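You operate a simulated robot arm through the tools that you are given. There is no shell and no other tool. Be economical: measure what you need, move in short steps, check, and stop when the job is done.

Carry out the task below with a simulated two-armed robot. There is one attempt and no reset: what you move stays moved.

## Task
Slide the tub along the top of the wooden table until it stands next to the plate.

The check looks at the end state, three seconds after you hand in, the way a careful person would. Anything else that was tipped, shoved, dropped, spilled or broken makes it a failure.

## Robot
Two 7-joint arms with two-finger parallel grippers on one trunk, on a base that drives. Base frame: it is fixed to the floor where the robot stands at the start and does not move with it; the origin is under the middle of the robot, x ahead of it, y to its left, z up. Lengths are in m, angles in degrees, forces in N, time in s.
The left shoulder is at the start at [0.07, 0.163, 1.095], the right one opposite. With the tool pointing down near the work surface each hand reaches from about 0.38 to 0.88 m from the robot's upright axis, wherever it stands, measured 20 degrees to its own side. Payload 3.43 kg a hand.
The tool frame of a hand sits at the grasp point between the pads (the TCP): z along the fingers, y along the line on which they close. The tips reach 0.034 m beyond it. Largest opening 0.128 m; finger width 0.024, thickness 0.012; the body of the gripper, 0.048 by 0.13 m, starts 0.096 m behind the TCP.
Orientation is that of the tool frame in the base frame, as a unit quaternion [w, x, y, z]. With the fingers straight down and closing along the base's y, the tool's x points along the base's -x, its y along +y and its z along -z.

## Interface
- The arms move only by the tool drive_tool. It takes "left_increments", "right_increments" or both (then of equal length, played together; a hand with none holds still); each is a list of rows, each a list of 7 numbers: the turn, a rotation vector about the tool's x, y, z in units of 6 degrees (1.0 is 6 degrees), then the shift along the tool's x, y, z in units of 25 mm (1.0 is 25 mm), then the gripper command, from -1 (fully open) to 1 (shut), values between in proportion. In form: [[rx, ry, rz, tx, ty, tz, grip], ...]. A call has 1 to 20 rows; each row shifts and turns the commanded pose from where the row before left it, along the tool's axes as they then stand. A call with a number of a shift or a turn outside -1 to 1 is refused whole. Each row takes 0.2 s and may step no farther than 0.05 m and 8.6 degrees from the row before; otherwise, or with a gripper value out of range, the whole call is refused. Where a pose cannot be reached the arm comes as near as it can. A force on the tool above 40 N (or 10 N above the force at the start of the call, whichever is more), or a blocked arm, ends the call early, and 0.2 s more pass. Each finger travels about 0.153 m/s and halts on what it meets, pressing with about 44 N; the grip force reading is that of the motor and also rises with nothing between the fingers. The clock runs only during rows and for 0.2 s after the last one: add rows that do not move to give the fingers time. It gives the time, the measured TCP pose, the force on the tool (base axes), the opening and the grip force at its end, in the units of the frame above (readings bear some noise), and new pictures: "show" is both (left out), scene, wrist or none (wrist: the cameras of the hands that moved).
- Cameras (640 x 400 px; columns grow to the right, rows downward): "scene" is now at [0.1241, 0.0483, 1.3237]; the picture's right is [0.55, -0.84, 0.00], its down [-0.47, -0.31, -0.82] and it looks along [0.69, 0.45, -0.57] (base axes); focal length 269 px, centre (320, 200). "left" rides on the left gripper at [0.076, 0.011, -0.16] in its tool frame; the picture's right is [-0.15, 0.99, 0.00], its down [-0.88, -0.13, -0.46] and it looks along [-0.45, -0.07, 0.89] (tool axes); focal length 234 px, centre (320, 200). "right" rides on the right gripper at [0.076, -0.011, -0.16] in its tool frame; the picture's right is [0.15, 0.99, 0.00], its down [-0.88, 0.13, -0.46] and it looks along [-0.45, 0.07, 0.89] (tool axes); focal length 234 px, centre (320, 200). There is no depth. A picture from a camera that has moved, and an enlarged one, comes with that camera's place and axes in the base frame and with its lens.
- lift_body(by): slides the trunk up (or, below 0, down) by that many m; the arms and the scene camera ride with it, the base frame stays. It gives what a move gives, with no picture.
- steer(legs): drives the robot by 1 to 6 legs, each [ahead, left, turn to the left] in m, m and degrees, along the robot's own axes; the way and the turn of a leg run together, so that a leg with both is an arc; at most 1.5 m and 180 degrees a leg. The arms and the cameras ride along, it lands a little off, and it stops where it bumps. It gives what a move gives, and a new picture of the scene camera.
- head_to(pan, tilt): turns the head with the scene camera to pan (to the left, within 86 degrees either way) and tilt (down, from -29 to 69), counted from straight ahead of the robot. It gives what a move gives, and a new picture of the scene camera.
- enlarge(camera, box): a new picture of the part [left, top, right, bottom] of that camera's present view, enlarged. The clock stands still meanwhile.
- sign_off(): hands the job in; it is judged then, once.

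Work in short steps. Places have to be worked out from the pictures, the camera data and where the tool is seen: move nearer, look again, correct. Check each grasp and each placing, and mend what went wrong. You have 120 turns and 260 pictures in all, those below and enlarged ones among them. Open the grippers and draw the arms clear of the work before you hand the job in, unless the task says otherwise; then end with one line.

The tools are called as a command line: name --argument value ..., lists and objects as JSON in quotes. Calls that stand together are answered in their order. drive_tool: Moves the arms, as the interface text tells. Its arguments: {"type":"object","properties":{"left_increments":{"type":"array","items":{"type":"array","items":{"type":"number"}}},"right_increments":{"type":"array","items":{"type":"array","items":{"type":"number"}}},"show":{"type":"string","enum":["both","scene","wrist","none"]}},"required":[]} The other tools are called the same way: lift_body (by) slides the trunk up or down; steer (legs) drives the base; head_to (pan, tilt) turns the head that bears the scene camera; enlarge (camera, box) takes an enlarged picture of a part of a camera's view; sign_off () hands the job in.

At the start:

```text
clock: 0.0
left_tool_pos: [0.3975, 0.4035, 1.0998]
left_ee_rot: [0.0, 0.0, 1.0, 0.0]
left_contact_force: [0.0, 0.2, 0.3]
left_opening: 0.1282
left_grasp_force: 0.1
right_tool_pos: [0.6901, -0.002, 1.0461]
right_ee_rot: [0.001, 0.002, 1.0, -0.001]
right_contact_force: [-0.8, -0.4, 0.3]
right_opening: 0.1281
right_grasp_force: 0.0
trunk travel left (down, up): [-0.575, 0.365]
robot x, y, heading: [0.0031, -0.0012, -0.4]
head pan, tilt: [33.3, 34.4]
```

scene: 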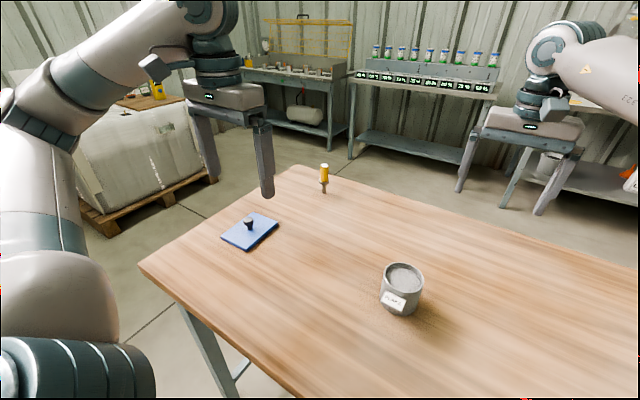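
right: 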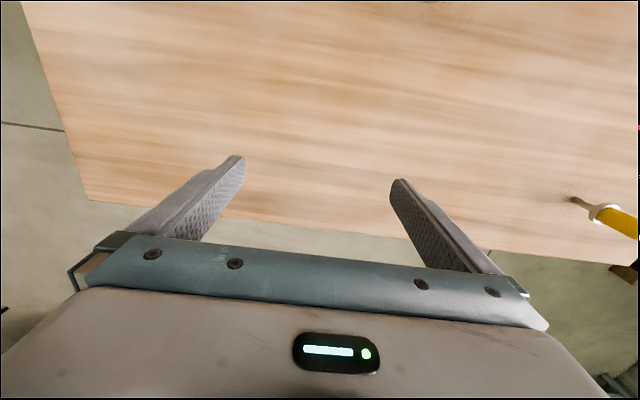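
left: 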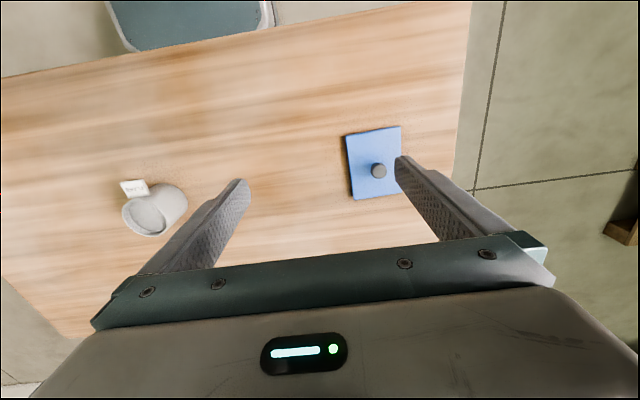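

The tub seems to be near [0.49, 0.10] and the blue plate (with a knob) near [0.47, 0.485]. I'll look closer at both.

enlarge --camera "scene" --box '[350, 240, 462, 330]'

enlarge --camera "scene" --box '[200, 150, 360, 260]'

enlarge --camera "left" --box '[80, 110, 440, 270]'

```text
4.44 times, centred on (406, 285) of scene
camera zoom: at [0.1241, 0.0483, 1.3237], right [0.55, -0.84, 0.0], down [-0.47, -0.31, -0.82], along [0.69, 0.45, -0.57], focal length 1196 px, centre (-62, -178)
```

zoom: 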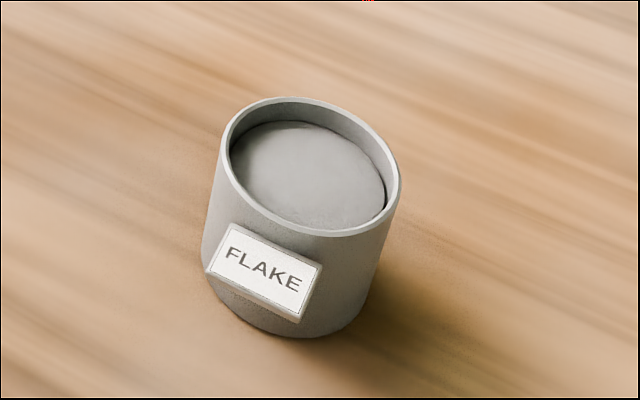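

```text
3.64 times, centred on (280, 205) of scene
camera zoom: at [0.1241, 0.0483, 1.3237], right [0.55, -0.84, 0.0], down [-0.47, -0.31, -0.82], along [0.69, 0.45, -0.57], focal length 979 px, centre (466, 182)
```

zoom: 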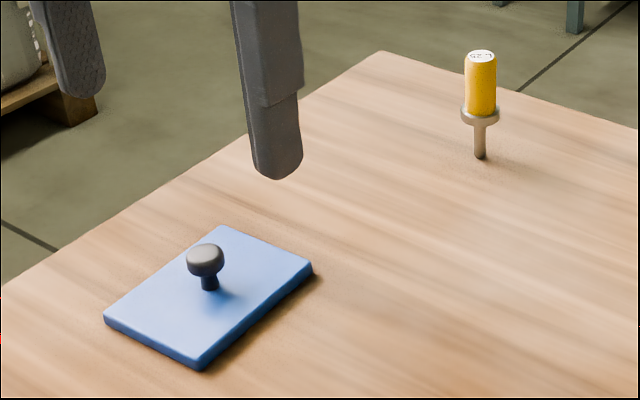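

```text
1.78 times, centred on (260, 190) of left
camera zoom: at [0.3218, 0.4143, 1.2598], right [0.15, 0.99, 0.0], down [0.88, -0.13, 0.46], along [0.45, -0.07, -0.89], focal length 416 px, centre (427, 218)
```

zoom: 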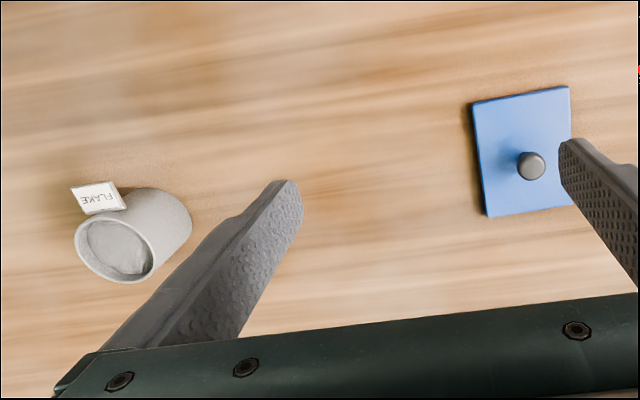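

The tub is about 0.076 m wide and 0.066 m tall, with its rim centre near [0.478, 0.097] and a label on the robot side. I'll push it along +y with two partly closed fingers, which cradle it low on its -y side. First I move the right arm aside and turn the left hand 90°.

drive_tool --left_increments '[[0, 0, -1, 0, 0, 0, 0.53], [0, 0, -1, 0, 0, 0, 0.53], [0, 0, -1, 0, 0, 0, 0.53], [0, 0, -1, 0, 0, 0, 0.53], [0, 0, -1, 0, 0, 0, 0.53], [0, 0, -1, 0, 0, 0, 0.53], [0, 0, -1, 0, 0, 0, 0.53], [0, 0, -1, 0, 0, 0, 0.53], [0, 0, -1, 0, 0, 0, 0.53], [0, 0, -1, 0, 0, 0, 0.53], [0, 0, -1, 0, 0, 0, 0.53], [0, 0, -1, 0, 0, 0, 0.53], [0, 0, -1, 0, 0, 0, 0.53], [0, 0, -1, 0, 0, 0, 0.53], [0, 0, -1, 0, 0, 0, 0.53]]' --right_increments '[[0, 0, 0, 0, -1, 0, -1], [0, 0, 0, 0, -1, 0, -1], [0, 0, 0, 0, -1, 0, -1], [0, 0, 0, 0, -1, 0, -1], [0, 0, 0, 0, -1, 0, -1], [0, 0, 0, 0, -1, 0, -1], [0, 0, 0, 0, -1, 0, -1], [0, 0, 0, 0, -1, 0, -1], [0, 0, 0, 0, -1, 0, -1], [0, 0, 0, 0, -1, 0, -1], [0, 0, 0, 0, -1, 0, -1], [0, 0, 0, 0, -1, 0, -1], [0, 0, 0, 0, 0, 0, -1], [0, 0, 0, 0, 0, 0, -1], [0, 0, 0, 0, 0, 0, -1]]'

```text
clock: 3.2
left_tool_pos: [0.3977, 0.4037, 1.0989]
left_ee_rot: [0.0, 0.707, -0.707, 0.0]
left_contact_force: [0.6, -0.6, -1.1]
left_opening: 0.0299
left_grasp_force: 0.1
right_tool_pos: [0.6898, -0.303, 1.0463]
right_ee_rot: [0.0, 0.002, 1.0, 0.0]
right_contact_force: [0.9, -0.2, -0.1]
right_opening: 0.1282
right_grasp_force: 0.1
trunk travel left (down, up): [-0.575, 0.365]
robot x, y, heading: [-0.0002, -0.0022, -0.1]
head pan, tilt: [33.3, 34.4]
camera scene: at [0.1242, 0.0483, 1.3236], right [0.55, -0.84, 0.0], down [-0.47, -0.31, -0.82], along [0.69, 0.45, -0.57], focal length 269 px, centre (320, 200)
camera right: at [0.613, -0.3136, 1.2051], right [-0.15, 0.99, 0.0], down [0.88, 0.13, 0.46], along [0.45, 0.07, -0.89], focal length 234 px, centre (320, 200)
camera left: at [0.3864, 0.3272, 1.2596], right [-0.99, 0.14, 0.0], down [0.13, 0.88, 0.46], along [0.07, 0.45, -0.89], focal length 234 px, centre (320, 200)
```

scene: 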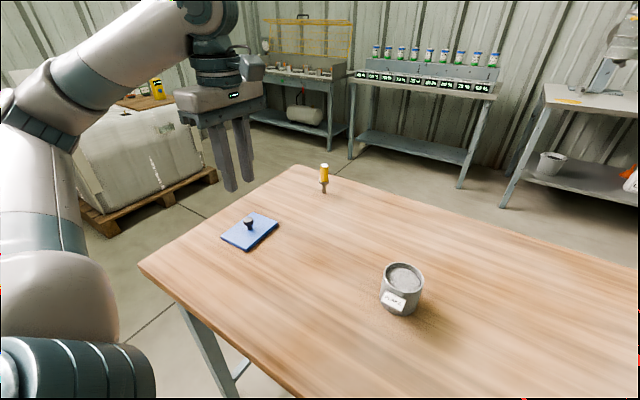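
right: 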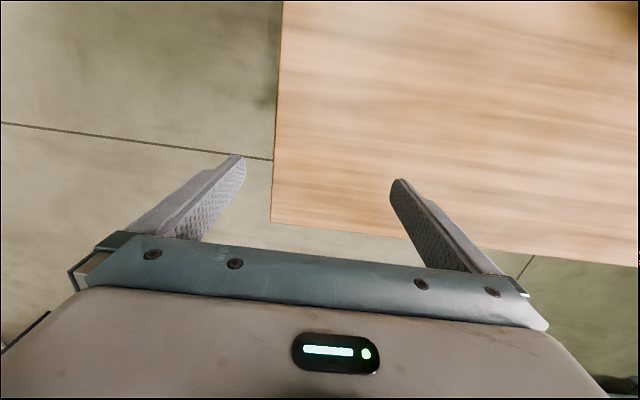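
left: 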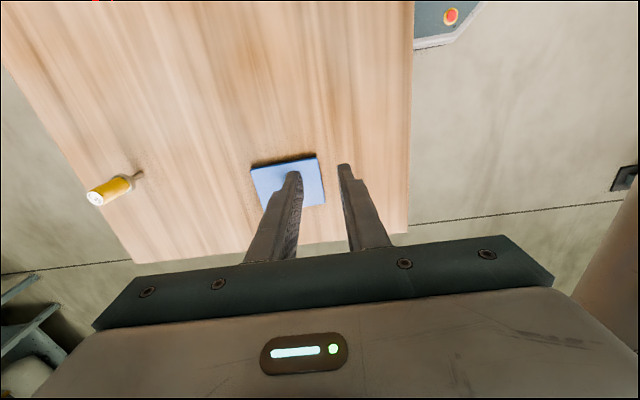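

Both arms moved as planned. Next I carry the left hand, still high, to about [0.478, 0.0], behind the tub.

drive_tool --left_increments '[[0, 0, 0, 0.95, -0.19, 0, 0.53], [0, 0, 0, 0.95, -0.19, 0, 0.53], [0, 0, 0, 0.95, -0.19, 0, 0.53], [0, 0, 0, 0.95, -0.19, 0, 0.53], [0, 0, 0, 0.95, -0.19, 0, 0.53], [0, 0, 0, 0.95, -0.19, 0, 0.53], [0, 0, 0, 0.95, -0.19, 0, 0.53], [0, 0, 0, 0.95, -0.19, 0, 0.53], [0, 0, 0, 0.95, -0.19, 0, 0.53], [0, 0, 0, 0.95, -0.19, 0, 0.53], [0, 0, 0, 0.95, -0.19, 0, 0.53], [0, 0, 0, 0.95, -0.19, 0, 0.53], [0, 0, 0, 0.95, -0.19, 0, 0.53], [0, 0, 0, 0.95, -0.19, 0, 0.53], [0, 0, 0, 0.95, -0.19, 0, 0.53], [0, 0, 0, 0.95, -0.19, 0, 0.53], [0, 0, 0, 0.95, -0.19, 0, 0.53]]'

```text
clock: 6.8
left_tool_pos: [0.4806, -0.0023, 1.0972]
left_ee_rot: [0.001, -0.707, 0.707, 0.001]
left_contact_force: [0.7, 0.2, 1.0]
left_opening: 0.0303
left_grasp_force: 0.2
right_tool_pos: [0.6897, -0.3035, 1.0467]
right_ee_rot: [0.0, 0.002, 1.0, 0.001]
right_contact_force: [0.2, 0.5, 0.4]
right_opening: 0.1281
right_grasp_force: 0.1
trunk travel left (down, up): [-0.575, 0.365]
robot x, y, heading: [0.0002, -0.0026, 0.1]
head pan, tilt: [33.3, 34.4]
camera scene: at [0.1243, 0.0469, 1.3237], right [0.55, -0.84, 0.0], down [-0.47, -0.31, -0.82], along [0.69, 0.45, -0.57], focal length 269 px, centre (320, 200)
camera left: at [0.4699, -0.0787, 1.2585], right [-0.99, 0.15, 0.0], down [0.13, 0.88, 0.46], along [0.07, 0.45, -0.89], focal length 234 px, centre (320, 200)
```

scene: 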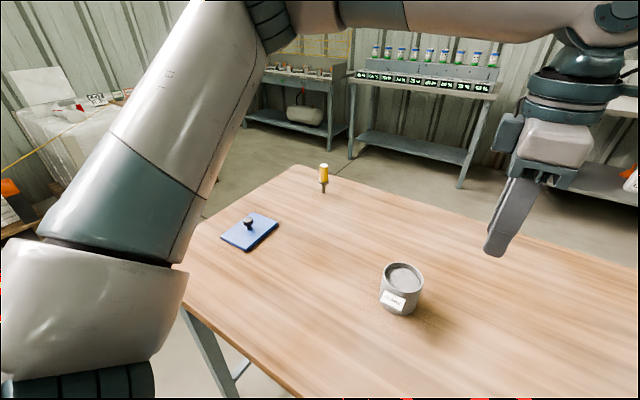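
left: 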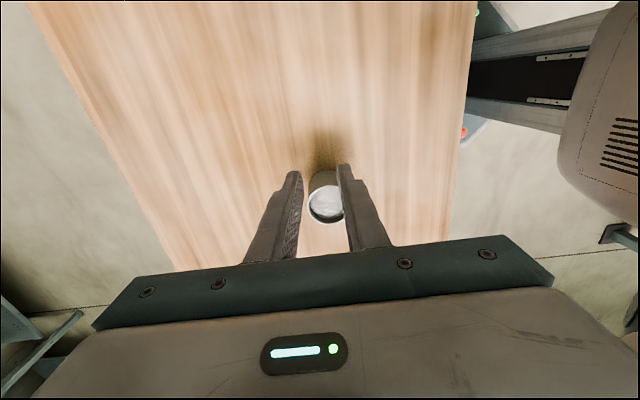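

The tub's rim centre is at about [0.483, 0.096], well lined up with the fingers. I lower until the tips are about 2 cm above the table.

drive_tool --left_increments '[[0, 0, 0, 0, 0, 0.92, 0.53], [0, 0, 0, 0, 0, 0.92, 0.53], [0, 0, 0, 0, 0, 0.92, 0.53], [0, 0, 0, 0, 0, 0.92, 0.53], [0, 0, 0, 0, 0, 0.92, 0.53], [0, 0, 0, 0, 0, 0.92, 0.53], [0, 0, 0, 0, 0, 0.92, 0.53], [0, 0, 0, 0, 0, 0.92, 0.53]]'

```text
clock: 8.6
left_tool_pos: [0.478, -0.0019, 0.9152]
left_ee_rot: [0.0, 0.707, -0.707, 0.0]
left_contact_force: [0.2, -0.2, 0.4]
left_opening: 0.0302
left_grasp_force: 0.1
right_tool_pos: [0.6894, -0.3032, 1.0461]
right_ee_rot: [0.0, 0.001, 1.0, 0.0]
right_contact_force: [-0.8, 0.3, 0.6]
right_opening: 0.1282
right_grasp_force: 0.0
trunk travel left (down, up): [-0.575, 0.365]
robot x, y, heading: [0.0014, 0.0001, 0.0]
head pan, tilt: [33.3, 34.4]
camera scene: at [0.1244, 0.0475, 1.3237], right [0.55, -0.84, 0.0], down [-0.47, -0.31, -0.82], along [0.69, 0.45, -0.57], focal length 269 px, centre (320, 200)
camera left: at [0.4667, -0.0787, 1.076], right [-0.99, 0.15, 0.0], down [0.13, 0.88, 0.46], along [0.07, 0.45, -0.89], focal length 234 px, centre (320, 200)
```

scene: 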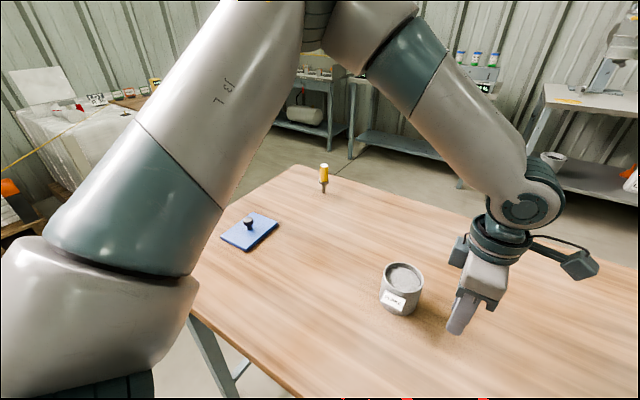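
left: 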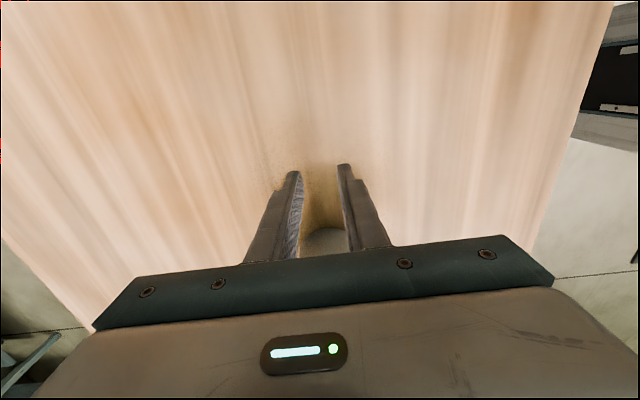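

Now I lower another 10 mm, shift x by 5 mm and ease forward until nearly touching the tub.

drive_tool --left_increments '[[0, 0, 0, 0, -0.2, 0.4, 0.53], [0, 0, 0, -0.6, 0, 0, 0.53], [0, 0, 0, -0.6, 0, 0, 0.53], [0, 0, 0, -0.6, 0, 0, 0.53], [0, 0, 0, -0.4, 0, 0, 0.53]]'

enlarge --camera "scene" --box '[350, 230, 510, 340]'

```text
clock: 9.8
left_tool_pos: [0.4836, 0.0544, 0.9054]
left_ee_rot: [0.0, 0.707, -0.707, 0.0]
left_contact_force: [0.0, -0.3, 0.3]
left_opening: 0.03
left_grasp_force: 0.0
right_tool_pos: [0.6901, -0.3027, 1.0468]
right_ee_rot: [0.0, 0.001, 1.0, 0.0]
right_contact_force: [0.7, -0.3, 0.0]
right_opening: 0.1281
right_grasp_force: 0.0
trunk travel left (down, up): [-0.575, 0.365]
robot x, y, heading: [0.0005, 0.0024, 0.0]
head pan, tilt: [33.3, 34.4]
camera scene: at [0.1241, 0.0486, 1.3237], right [0.55, -0.84, 0.0], down [-0.47, -0.31, -0.82], along [0.69, 0.45, -0.57], focal length 269 px, centre (320, 200)
camera left: at [0.4725, -0.022, 1.0664], right [-0.99, 0.15, 0.0], down [0.13, 0.88, 0.46], along [0.07, 0.45, -0.89], focal length 234 px, centre (320, 200)
```

scene: 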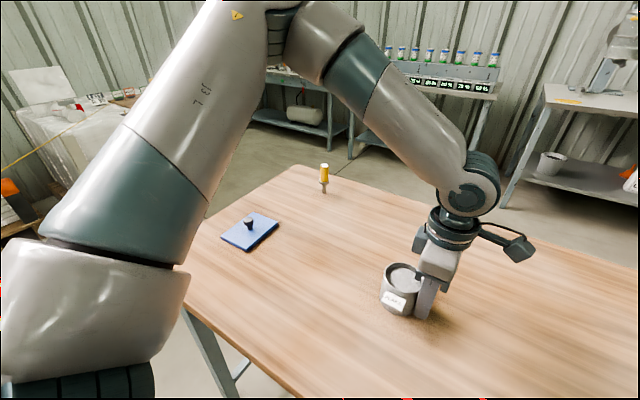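
left: 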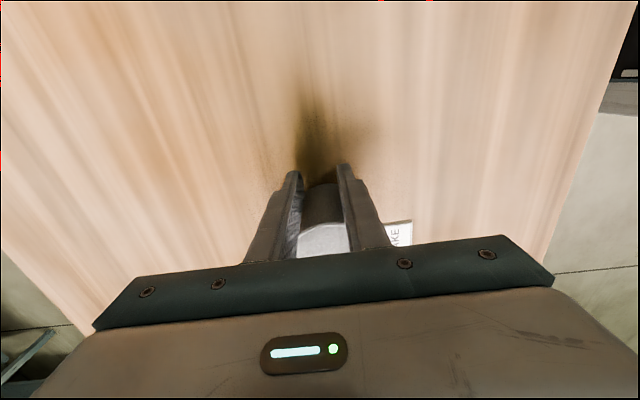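

```text
3.64 times, centred on (430, 285) of scene
camera zoom: at [0.1241, 0.0486, 1.3237], right [0.55, -0.84, 0.0], down [-0.47, -0.31, -0.82], along [0.69, 0.45, -0.57], focal length 979 px, centre (-80, -109)
```

zoom: 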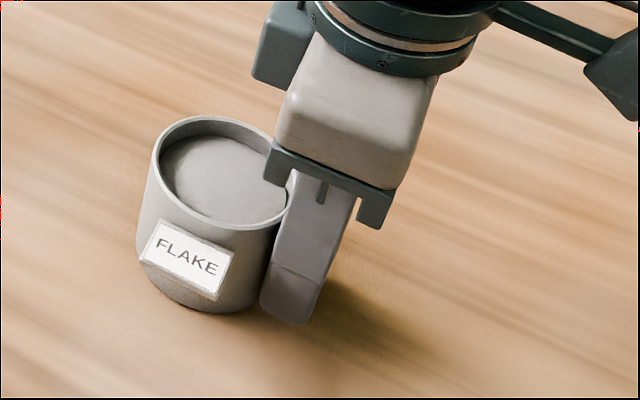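

The fingers are just touching the low side of the tub. I push gently 0.2 m along +y.

drive_tool --left_increments '[[0, 0, 0, -0.2, 0, 0, 0.53], [0, 0, 0, -0.4, 0, 0, 0.53], [0, 0, 0, -0.4, 0, 0, 0.53], [0, 0, 0, -0.4, 0, 0, 0.53], [0, 0, 0, -0.4, 0, 0, 0.53], [0, 0, 0, -0.4, 0, 0, 0.53], [0, 0, 0, -0.4, 0, 0, 0.53], [0, 0, 0, -0.4, 0, 0, 0.53], [0, 0, 0, -0.4, 0, 0, 0.53], [0, 0, 0, -0.2, 0, 0, 0.53]]'

```text
clock: 12.0
left_tool_pos: [0.4849, 0.1435, 0.904]
left_ee_rot: [0.0, 0.707, -0.707, 0.0]
left_contact_force: [0.0, -0.9, -0.9]
left_opening: 0.0303
left_grasp_force: 0.0
right_tool_pos: [0.6892, -0.3033, 1.0455]
right_ee_rot: [0.0, 0.001, 1.0, 0.0]
right_contact_force: [-0.1, 0.1, -0.6]
right_opening: 0.128
right_grasp_force: 0.0
trunk travel left (down, up): [-0.575, 0.365]
robot x, y, heading: [-0.0006, -0.0043, 0.2]
head pan, tilt: [33.3, 34.4]
camera scene: at [0.1242, 0.0482, 1.3237], right [0.55, -0.84, 0.0], down [-0.47, -0.31, -0.82], along [0.69, 0.45, -0.57], focal length 269 px, centre (320, 200)
camera left: at [0.4723, 0.0671, 1.065], right [-0.99, 0.15, 0.0], down [0.13, 0.88, 0.46], along [0.07, 0.45, -0.89], focal length 234 px, centre (320, 200)
```

scene: 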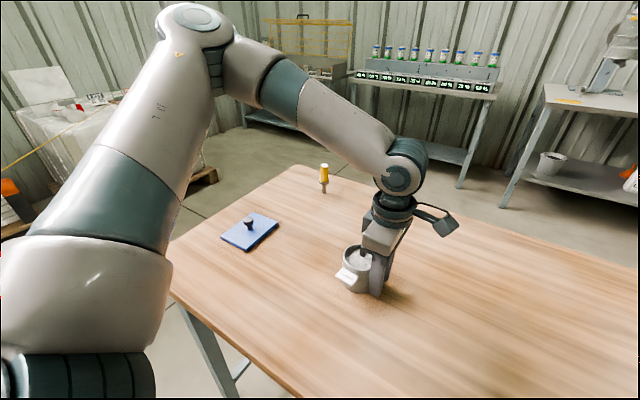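
left: 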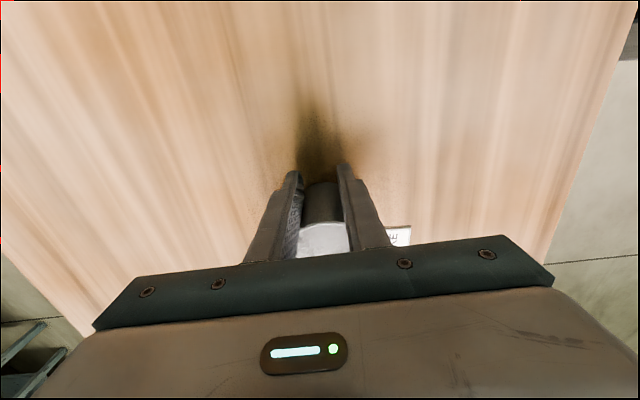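

The tub slides upright in the cradle with negligible force. I push another 0.13 m.

drive_tool --left_increments '[[0, 0, 0, -0.3, 0, 0, 0.53], [0, 0, 0, -0.4, 0, 0, 0.53], [0, 0, 0, -0.4, 0, 0, 0.53], [0, 0, 0, -0.4, 0, 0, 0.53], [0, 0, 0, -0.4, 0, 0, 0.53], [0, 0, 0, -0.4, 0, 0, 0.53], [0, 0, 0, -0.4, 0, 0, 0.53], [0, 0, 0, -0.4, 0, 0, 0.53], [0, 0, 0, -0.4, 0, 0, 0.53], [0, 0, 0, -0.4, 0, 0, 0.53], [0, 0, 0, -0.4, 0, 0, 0.53], [0, 0, 0, -0.4, 0, 0, 0.53], [0, 0, 0, -0.4, 0, 0, 0.53], [0, 0, 0, -0.2, 0, 0, 0.53]]'

enlarge --camera "scene" --box '[210, 190, 370, 290]'

```text
clock: 15.0
left_tool_pos: [0.4845, 0.2764, 0.9037]
left_ee_rot: [0.0, -0.707, 0.707, 0.0]
left_contact_force: [-0.3, 0.1, 0.3]
left_opening: 0.0299
left_grasp_force: 0.1
right_tool_pos: [0.6895, -0.3024, 1.0462]
right_ee_rot: [0.0, 0.001, 1.0, 0.0]
right_contact_force: [0.8, -0.5, 0.4]
right_opening: 0.128
right_grasp_force: 0.1
trunk travel left (down, up): [-0.575, 0.365]
robot x, y, heading: [-0.0025, -0.0022, 0.0]
head pan, tilt: [33.3, 34.4]
camera scene: at [0.1242, 0.0482, 1.3237], right [0.55, -0.84, 0.0], down [-0.47, -0.31, -0.82], along [0.69, 0.45, -0.57], focal length 269 px, centre (320, 200)
camera left: at [0.4735, 0.2007, 1.0655], right [-0.99, 0.15, 0.0], down [0.13, 0.88, 0.46], along [0.07, 0.45, -0.89], focal length 234 px, centre (320, 200)
```

scene: 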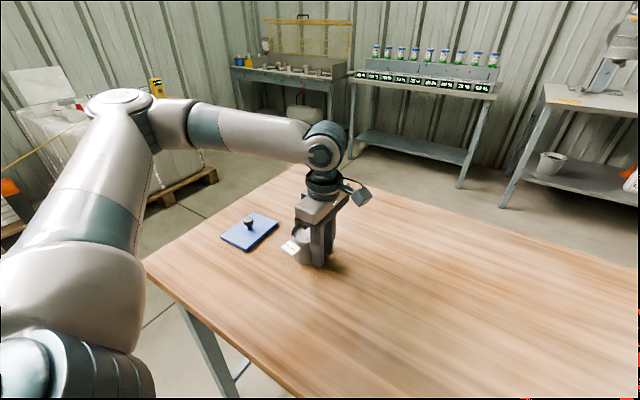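
left: 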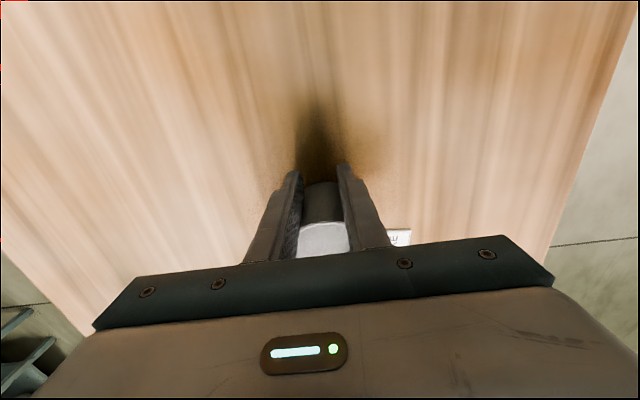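

```text
4.00 times, centred on (290, 240) of scene
camera zoom: at [0.1242, 0.0482, 1.3237], right [0.55, -0.84, 0.0], down [-0.47, -0.31, -0.82], along [0.69, 0.45, -0.57], focal length 1076 px, centre (440, 40)
```

zoom: 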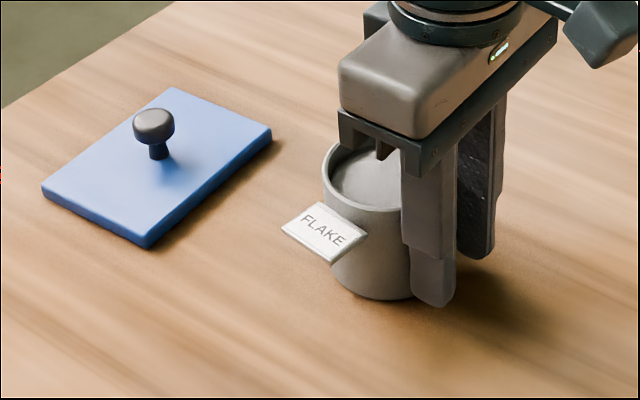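

The tub's leading edge is at y≈0.36 and the plate's near edge at y≈0.444, so the gap is about 0.08. I push another 0.05 m and measure again.

drive_tool --left_increments '[[0, 0, 0, -0.2, 0, 0, 0.53], [0, 0, 0, -0.4, 0, 0, 0.53], [0, 0, 0, -0.4, 0, 0, 0.53], [0, 0, 0, -0.4, 0, 0, 0.53], [0, 0, 0, -0.4, 0, 0, 0.53], [0, 0, 0, -0.2, 0, 0, 0.53]]' --show "none"

enlarge --camera "scene" --box '[210, 190, 370, 290]'

```text
clock: 16.4
left_tool_pos: [0.4836, 0.3263, 0.9042]
left_ee_rot: [0.001, -0.707, 0.707, -0.001]
left_contact_force: [-0.6, -0.7, 0.9]
left_opening: 0.0304
left_grasp_force: 0.5
right_tool_pos: [0.6884, -0.3022, 1.0469]
right_ee_rot: [0.0, 0.001, 1.0, 0.0]
right_contact_force: [-0.3, -0.1, -1.4]
right_opening: 0.1279
right_grasp_force: 0.0
trunk travel left (down, up): [-0.575, 0.365]
robot x, y, heading: [-0.0008, 0.0024, 0.1]
head pan, tilt: [33.3, 34.4]
```

```text
4.00 times, centred on (290, 240) of scene
camera zoom: at [0.1241, 0.0482, 1.3237], right [0.55, -0.84, 0.0], down [-0.47, -0.31, -0.82], along [0.69, 0.45, -0.57], focal length 1076 px, centre (440, 40)
```

zoom: 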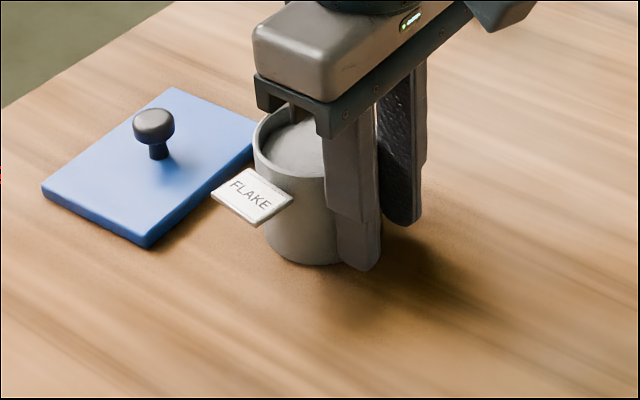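

The remaining gap is about 0.034 m, so I push a last 15 mm slowly and then check before backing off.

drive_tool --left_increments '[[0, 0, 0, -0.2, 0, 0, 0.53], [0, 0, 0, -0.2, 0, 0, 0.53], [0, 0, 0, -0.2, 0, 0, 0.53], [0, 0, 0, 0, 0, 0, 0.53]]' --show "wrist"

enlarge --camera "scene" --box '[210, 190, 370, 290]'

```text
clock: 17.4
left_tool_pos: [0.4841, 0.3407, 0.904]
left_ee_rot: [0.0, -0.707, 0.708, 0.0]
left_contact_force: [-0.7, -0.1, -0.2]
left_opening: 0.0298
left_grasp_force: 0.0
right_tool_pos: [0.69, -0.3016, 1.0464]
right_ee_rot: [0.0, 0.002, 1.0, 0.0]
right_contact_force: [0.1, -0.1, 0.0]
right_opening: 0.1278
right_grasp_force: 0.0
trunk travel left (down, up): [-0.575, 0.365]
robot x, y, heading: [0.0024, -0.0025, 0.1]
head pan, tilt: [33.3, 34.4]
camera left: at [0.4734, 0.2649, 1.0657], right [-0.99, 0.15, 0.0], down [0.13, 0.88, 0.46], along [0.07, 0.45, -0.89], focal length 234 px, centre (320, 200)
```

left: 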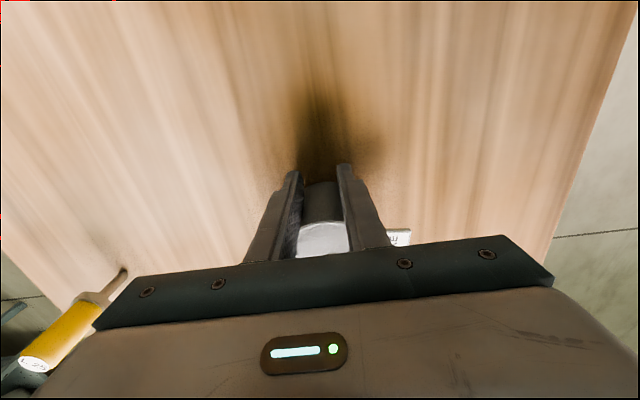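

```text
4.00 times, centred on (290, 240) of scene
camera zoom: at [0.1242, 0.0481, 1.3236], right [0.55, -0.84, 0.0], down [-0.47, -0.31, -0.82], along [0.69, 0.45, -0.57], focal length 1076 px, centre (440, 40)
```

zoom: 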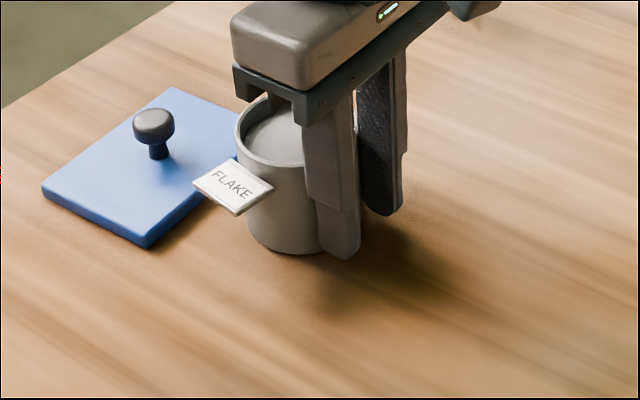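

The tub is now beside the plate, with a gap of about 2 cm, and the plate hasn't moved. I draw the hand straight back and then up.

drive_tool --left_increments '[[0, 0, 0, 0.3, 0, 0, 0.53], [0, 0, 0, 0.8, 0, 0, 0.53], [0, 0, 0, 1, 0, 0, 0.53], [0, 0, 0, 1, 0, 0, 0.53], [0, 0, 0, 1, 0, 0, 0.53], [0, 0, 0, 0, 0, -1, 0.53], [0, 0, 0, 0, 0, -1, 0.53], [0, 0, 0, 0, 0, -1, 0.53], [0, 0, 0, 0, 0, -1, 0.53], [0, 0, 0, 0, 0, -1, 0], [0, 0, 0, 0, 0, -1, -1], [0, 0, 0, 0, 0, -1, -1], [0, 0, 0, 0, 0, -1, -1], [0, 0, 0, 1, 0, 0, -1], [0, 0, 0, 1, 0, 0, -1], [0, 0, 0, 1, 0, 0, -1], [0, 0, 0, 1, 0, 0, -1]]'

enlarge --camera "scene" --box '[210, 190, 370, 290]'

enlarge --camera "left" --box '[160, 80, 480, 280]'

```text
clock: 21.0
left_tool_pos: [0.4828, 0.1363, 1.1062]
left_ee_rot: [0.001, -0.707, 0.707, 0.001]
left_contact_force: [-0.1, 0.1, 0.3]
left_opening: 0.1281
left_grasp_force: 0.1
right_tool_pos: [0.6891, -0.3029, 1.0454]
right_ee_rot: [0.0, 0.001, 1.0, 0.001]
right_contact_force: [-0.4, 0.3, 0.0]
right_opening: 0.128
right_grasp_force: 0.1
trunk travel left (down, up): [-0.575, 0.365]
robot x, y, heading: [-0.0044, 0.0023, 0.1]
head pan, tilt: [33.3, 34.4]
camera scene: at [0.1235, 0.0467, 1.3237], right [0.55, -0.84, 0.0], down [-0.47, -0.31, -0.83], along [0.69, 0.45, -0.56], focal length 269 px, centre (320, 200)
camera left: at [0.4713, 0.0588, 1.2674], right [-0.99, 0.15, 0.0], down [0.13, 0.88, 0.46], along [0.07, 0.45, -0.89], focal length 234 px, centre (320, 200)
```

scene: 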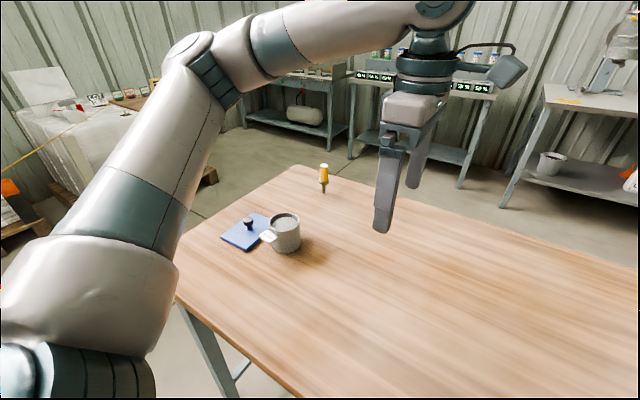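
left: 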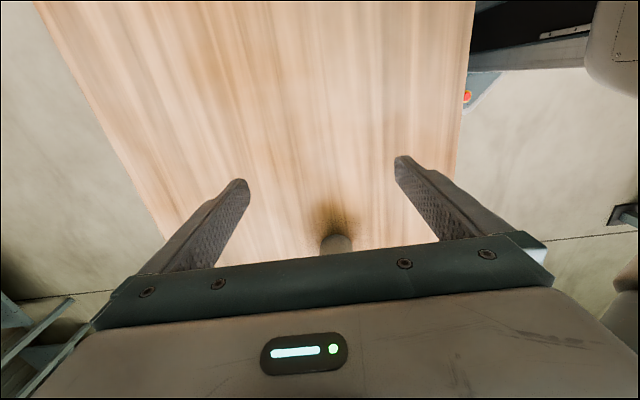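

```text
4.00 times, centred on (290, 240) of scene
camera zoom: at [0.1235, 0.0467, 1.3237], right [0.55, -0.84, 0.0], down [-0.47, -0.31, -0.83], along [0.69, 0.45, -0.56], focal length 1076 px, centre (440, 40)
```

zoom: 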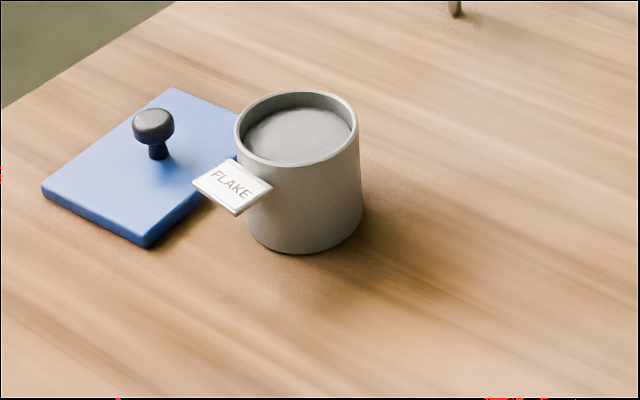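

```text
2.00 times, centred on (320, 180) of left
camera zoom: at [0.4713, 0.0588, 1.2674], right [-0.99, 0.15, 0.0], down [0.13, 0.88, 0.46], along [0.07, 0.45, -0.89], focal length 468 px, centre (320, 240)
```

zoom: 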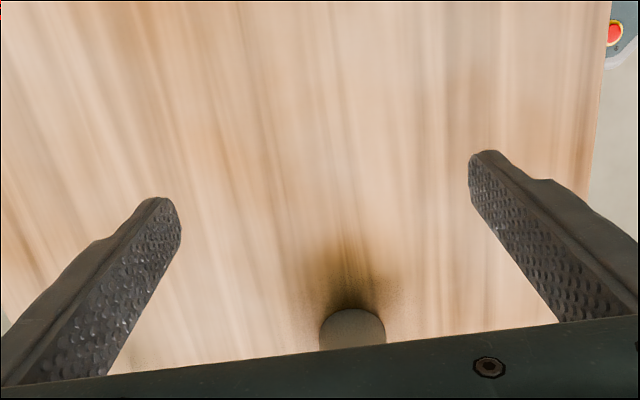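

The tub stands upright with its contents in place, about 1.5–2 cm from the plate. The plate and screwdriver haven't moved, and both grippers are open and clear, so I hand in.

sign_off

```text
The job is handed in.
```

The tub was slid along the tabletop and now stands upright about 1.5–2 cm from the plate; nothing else was moved.
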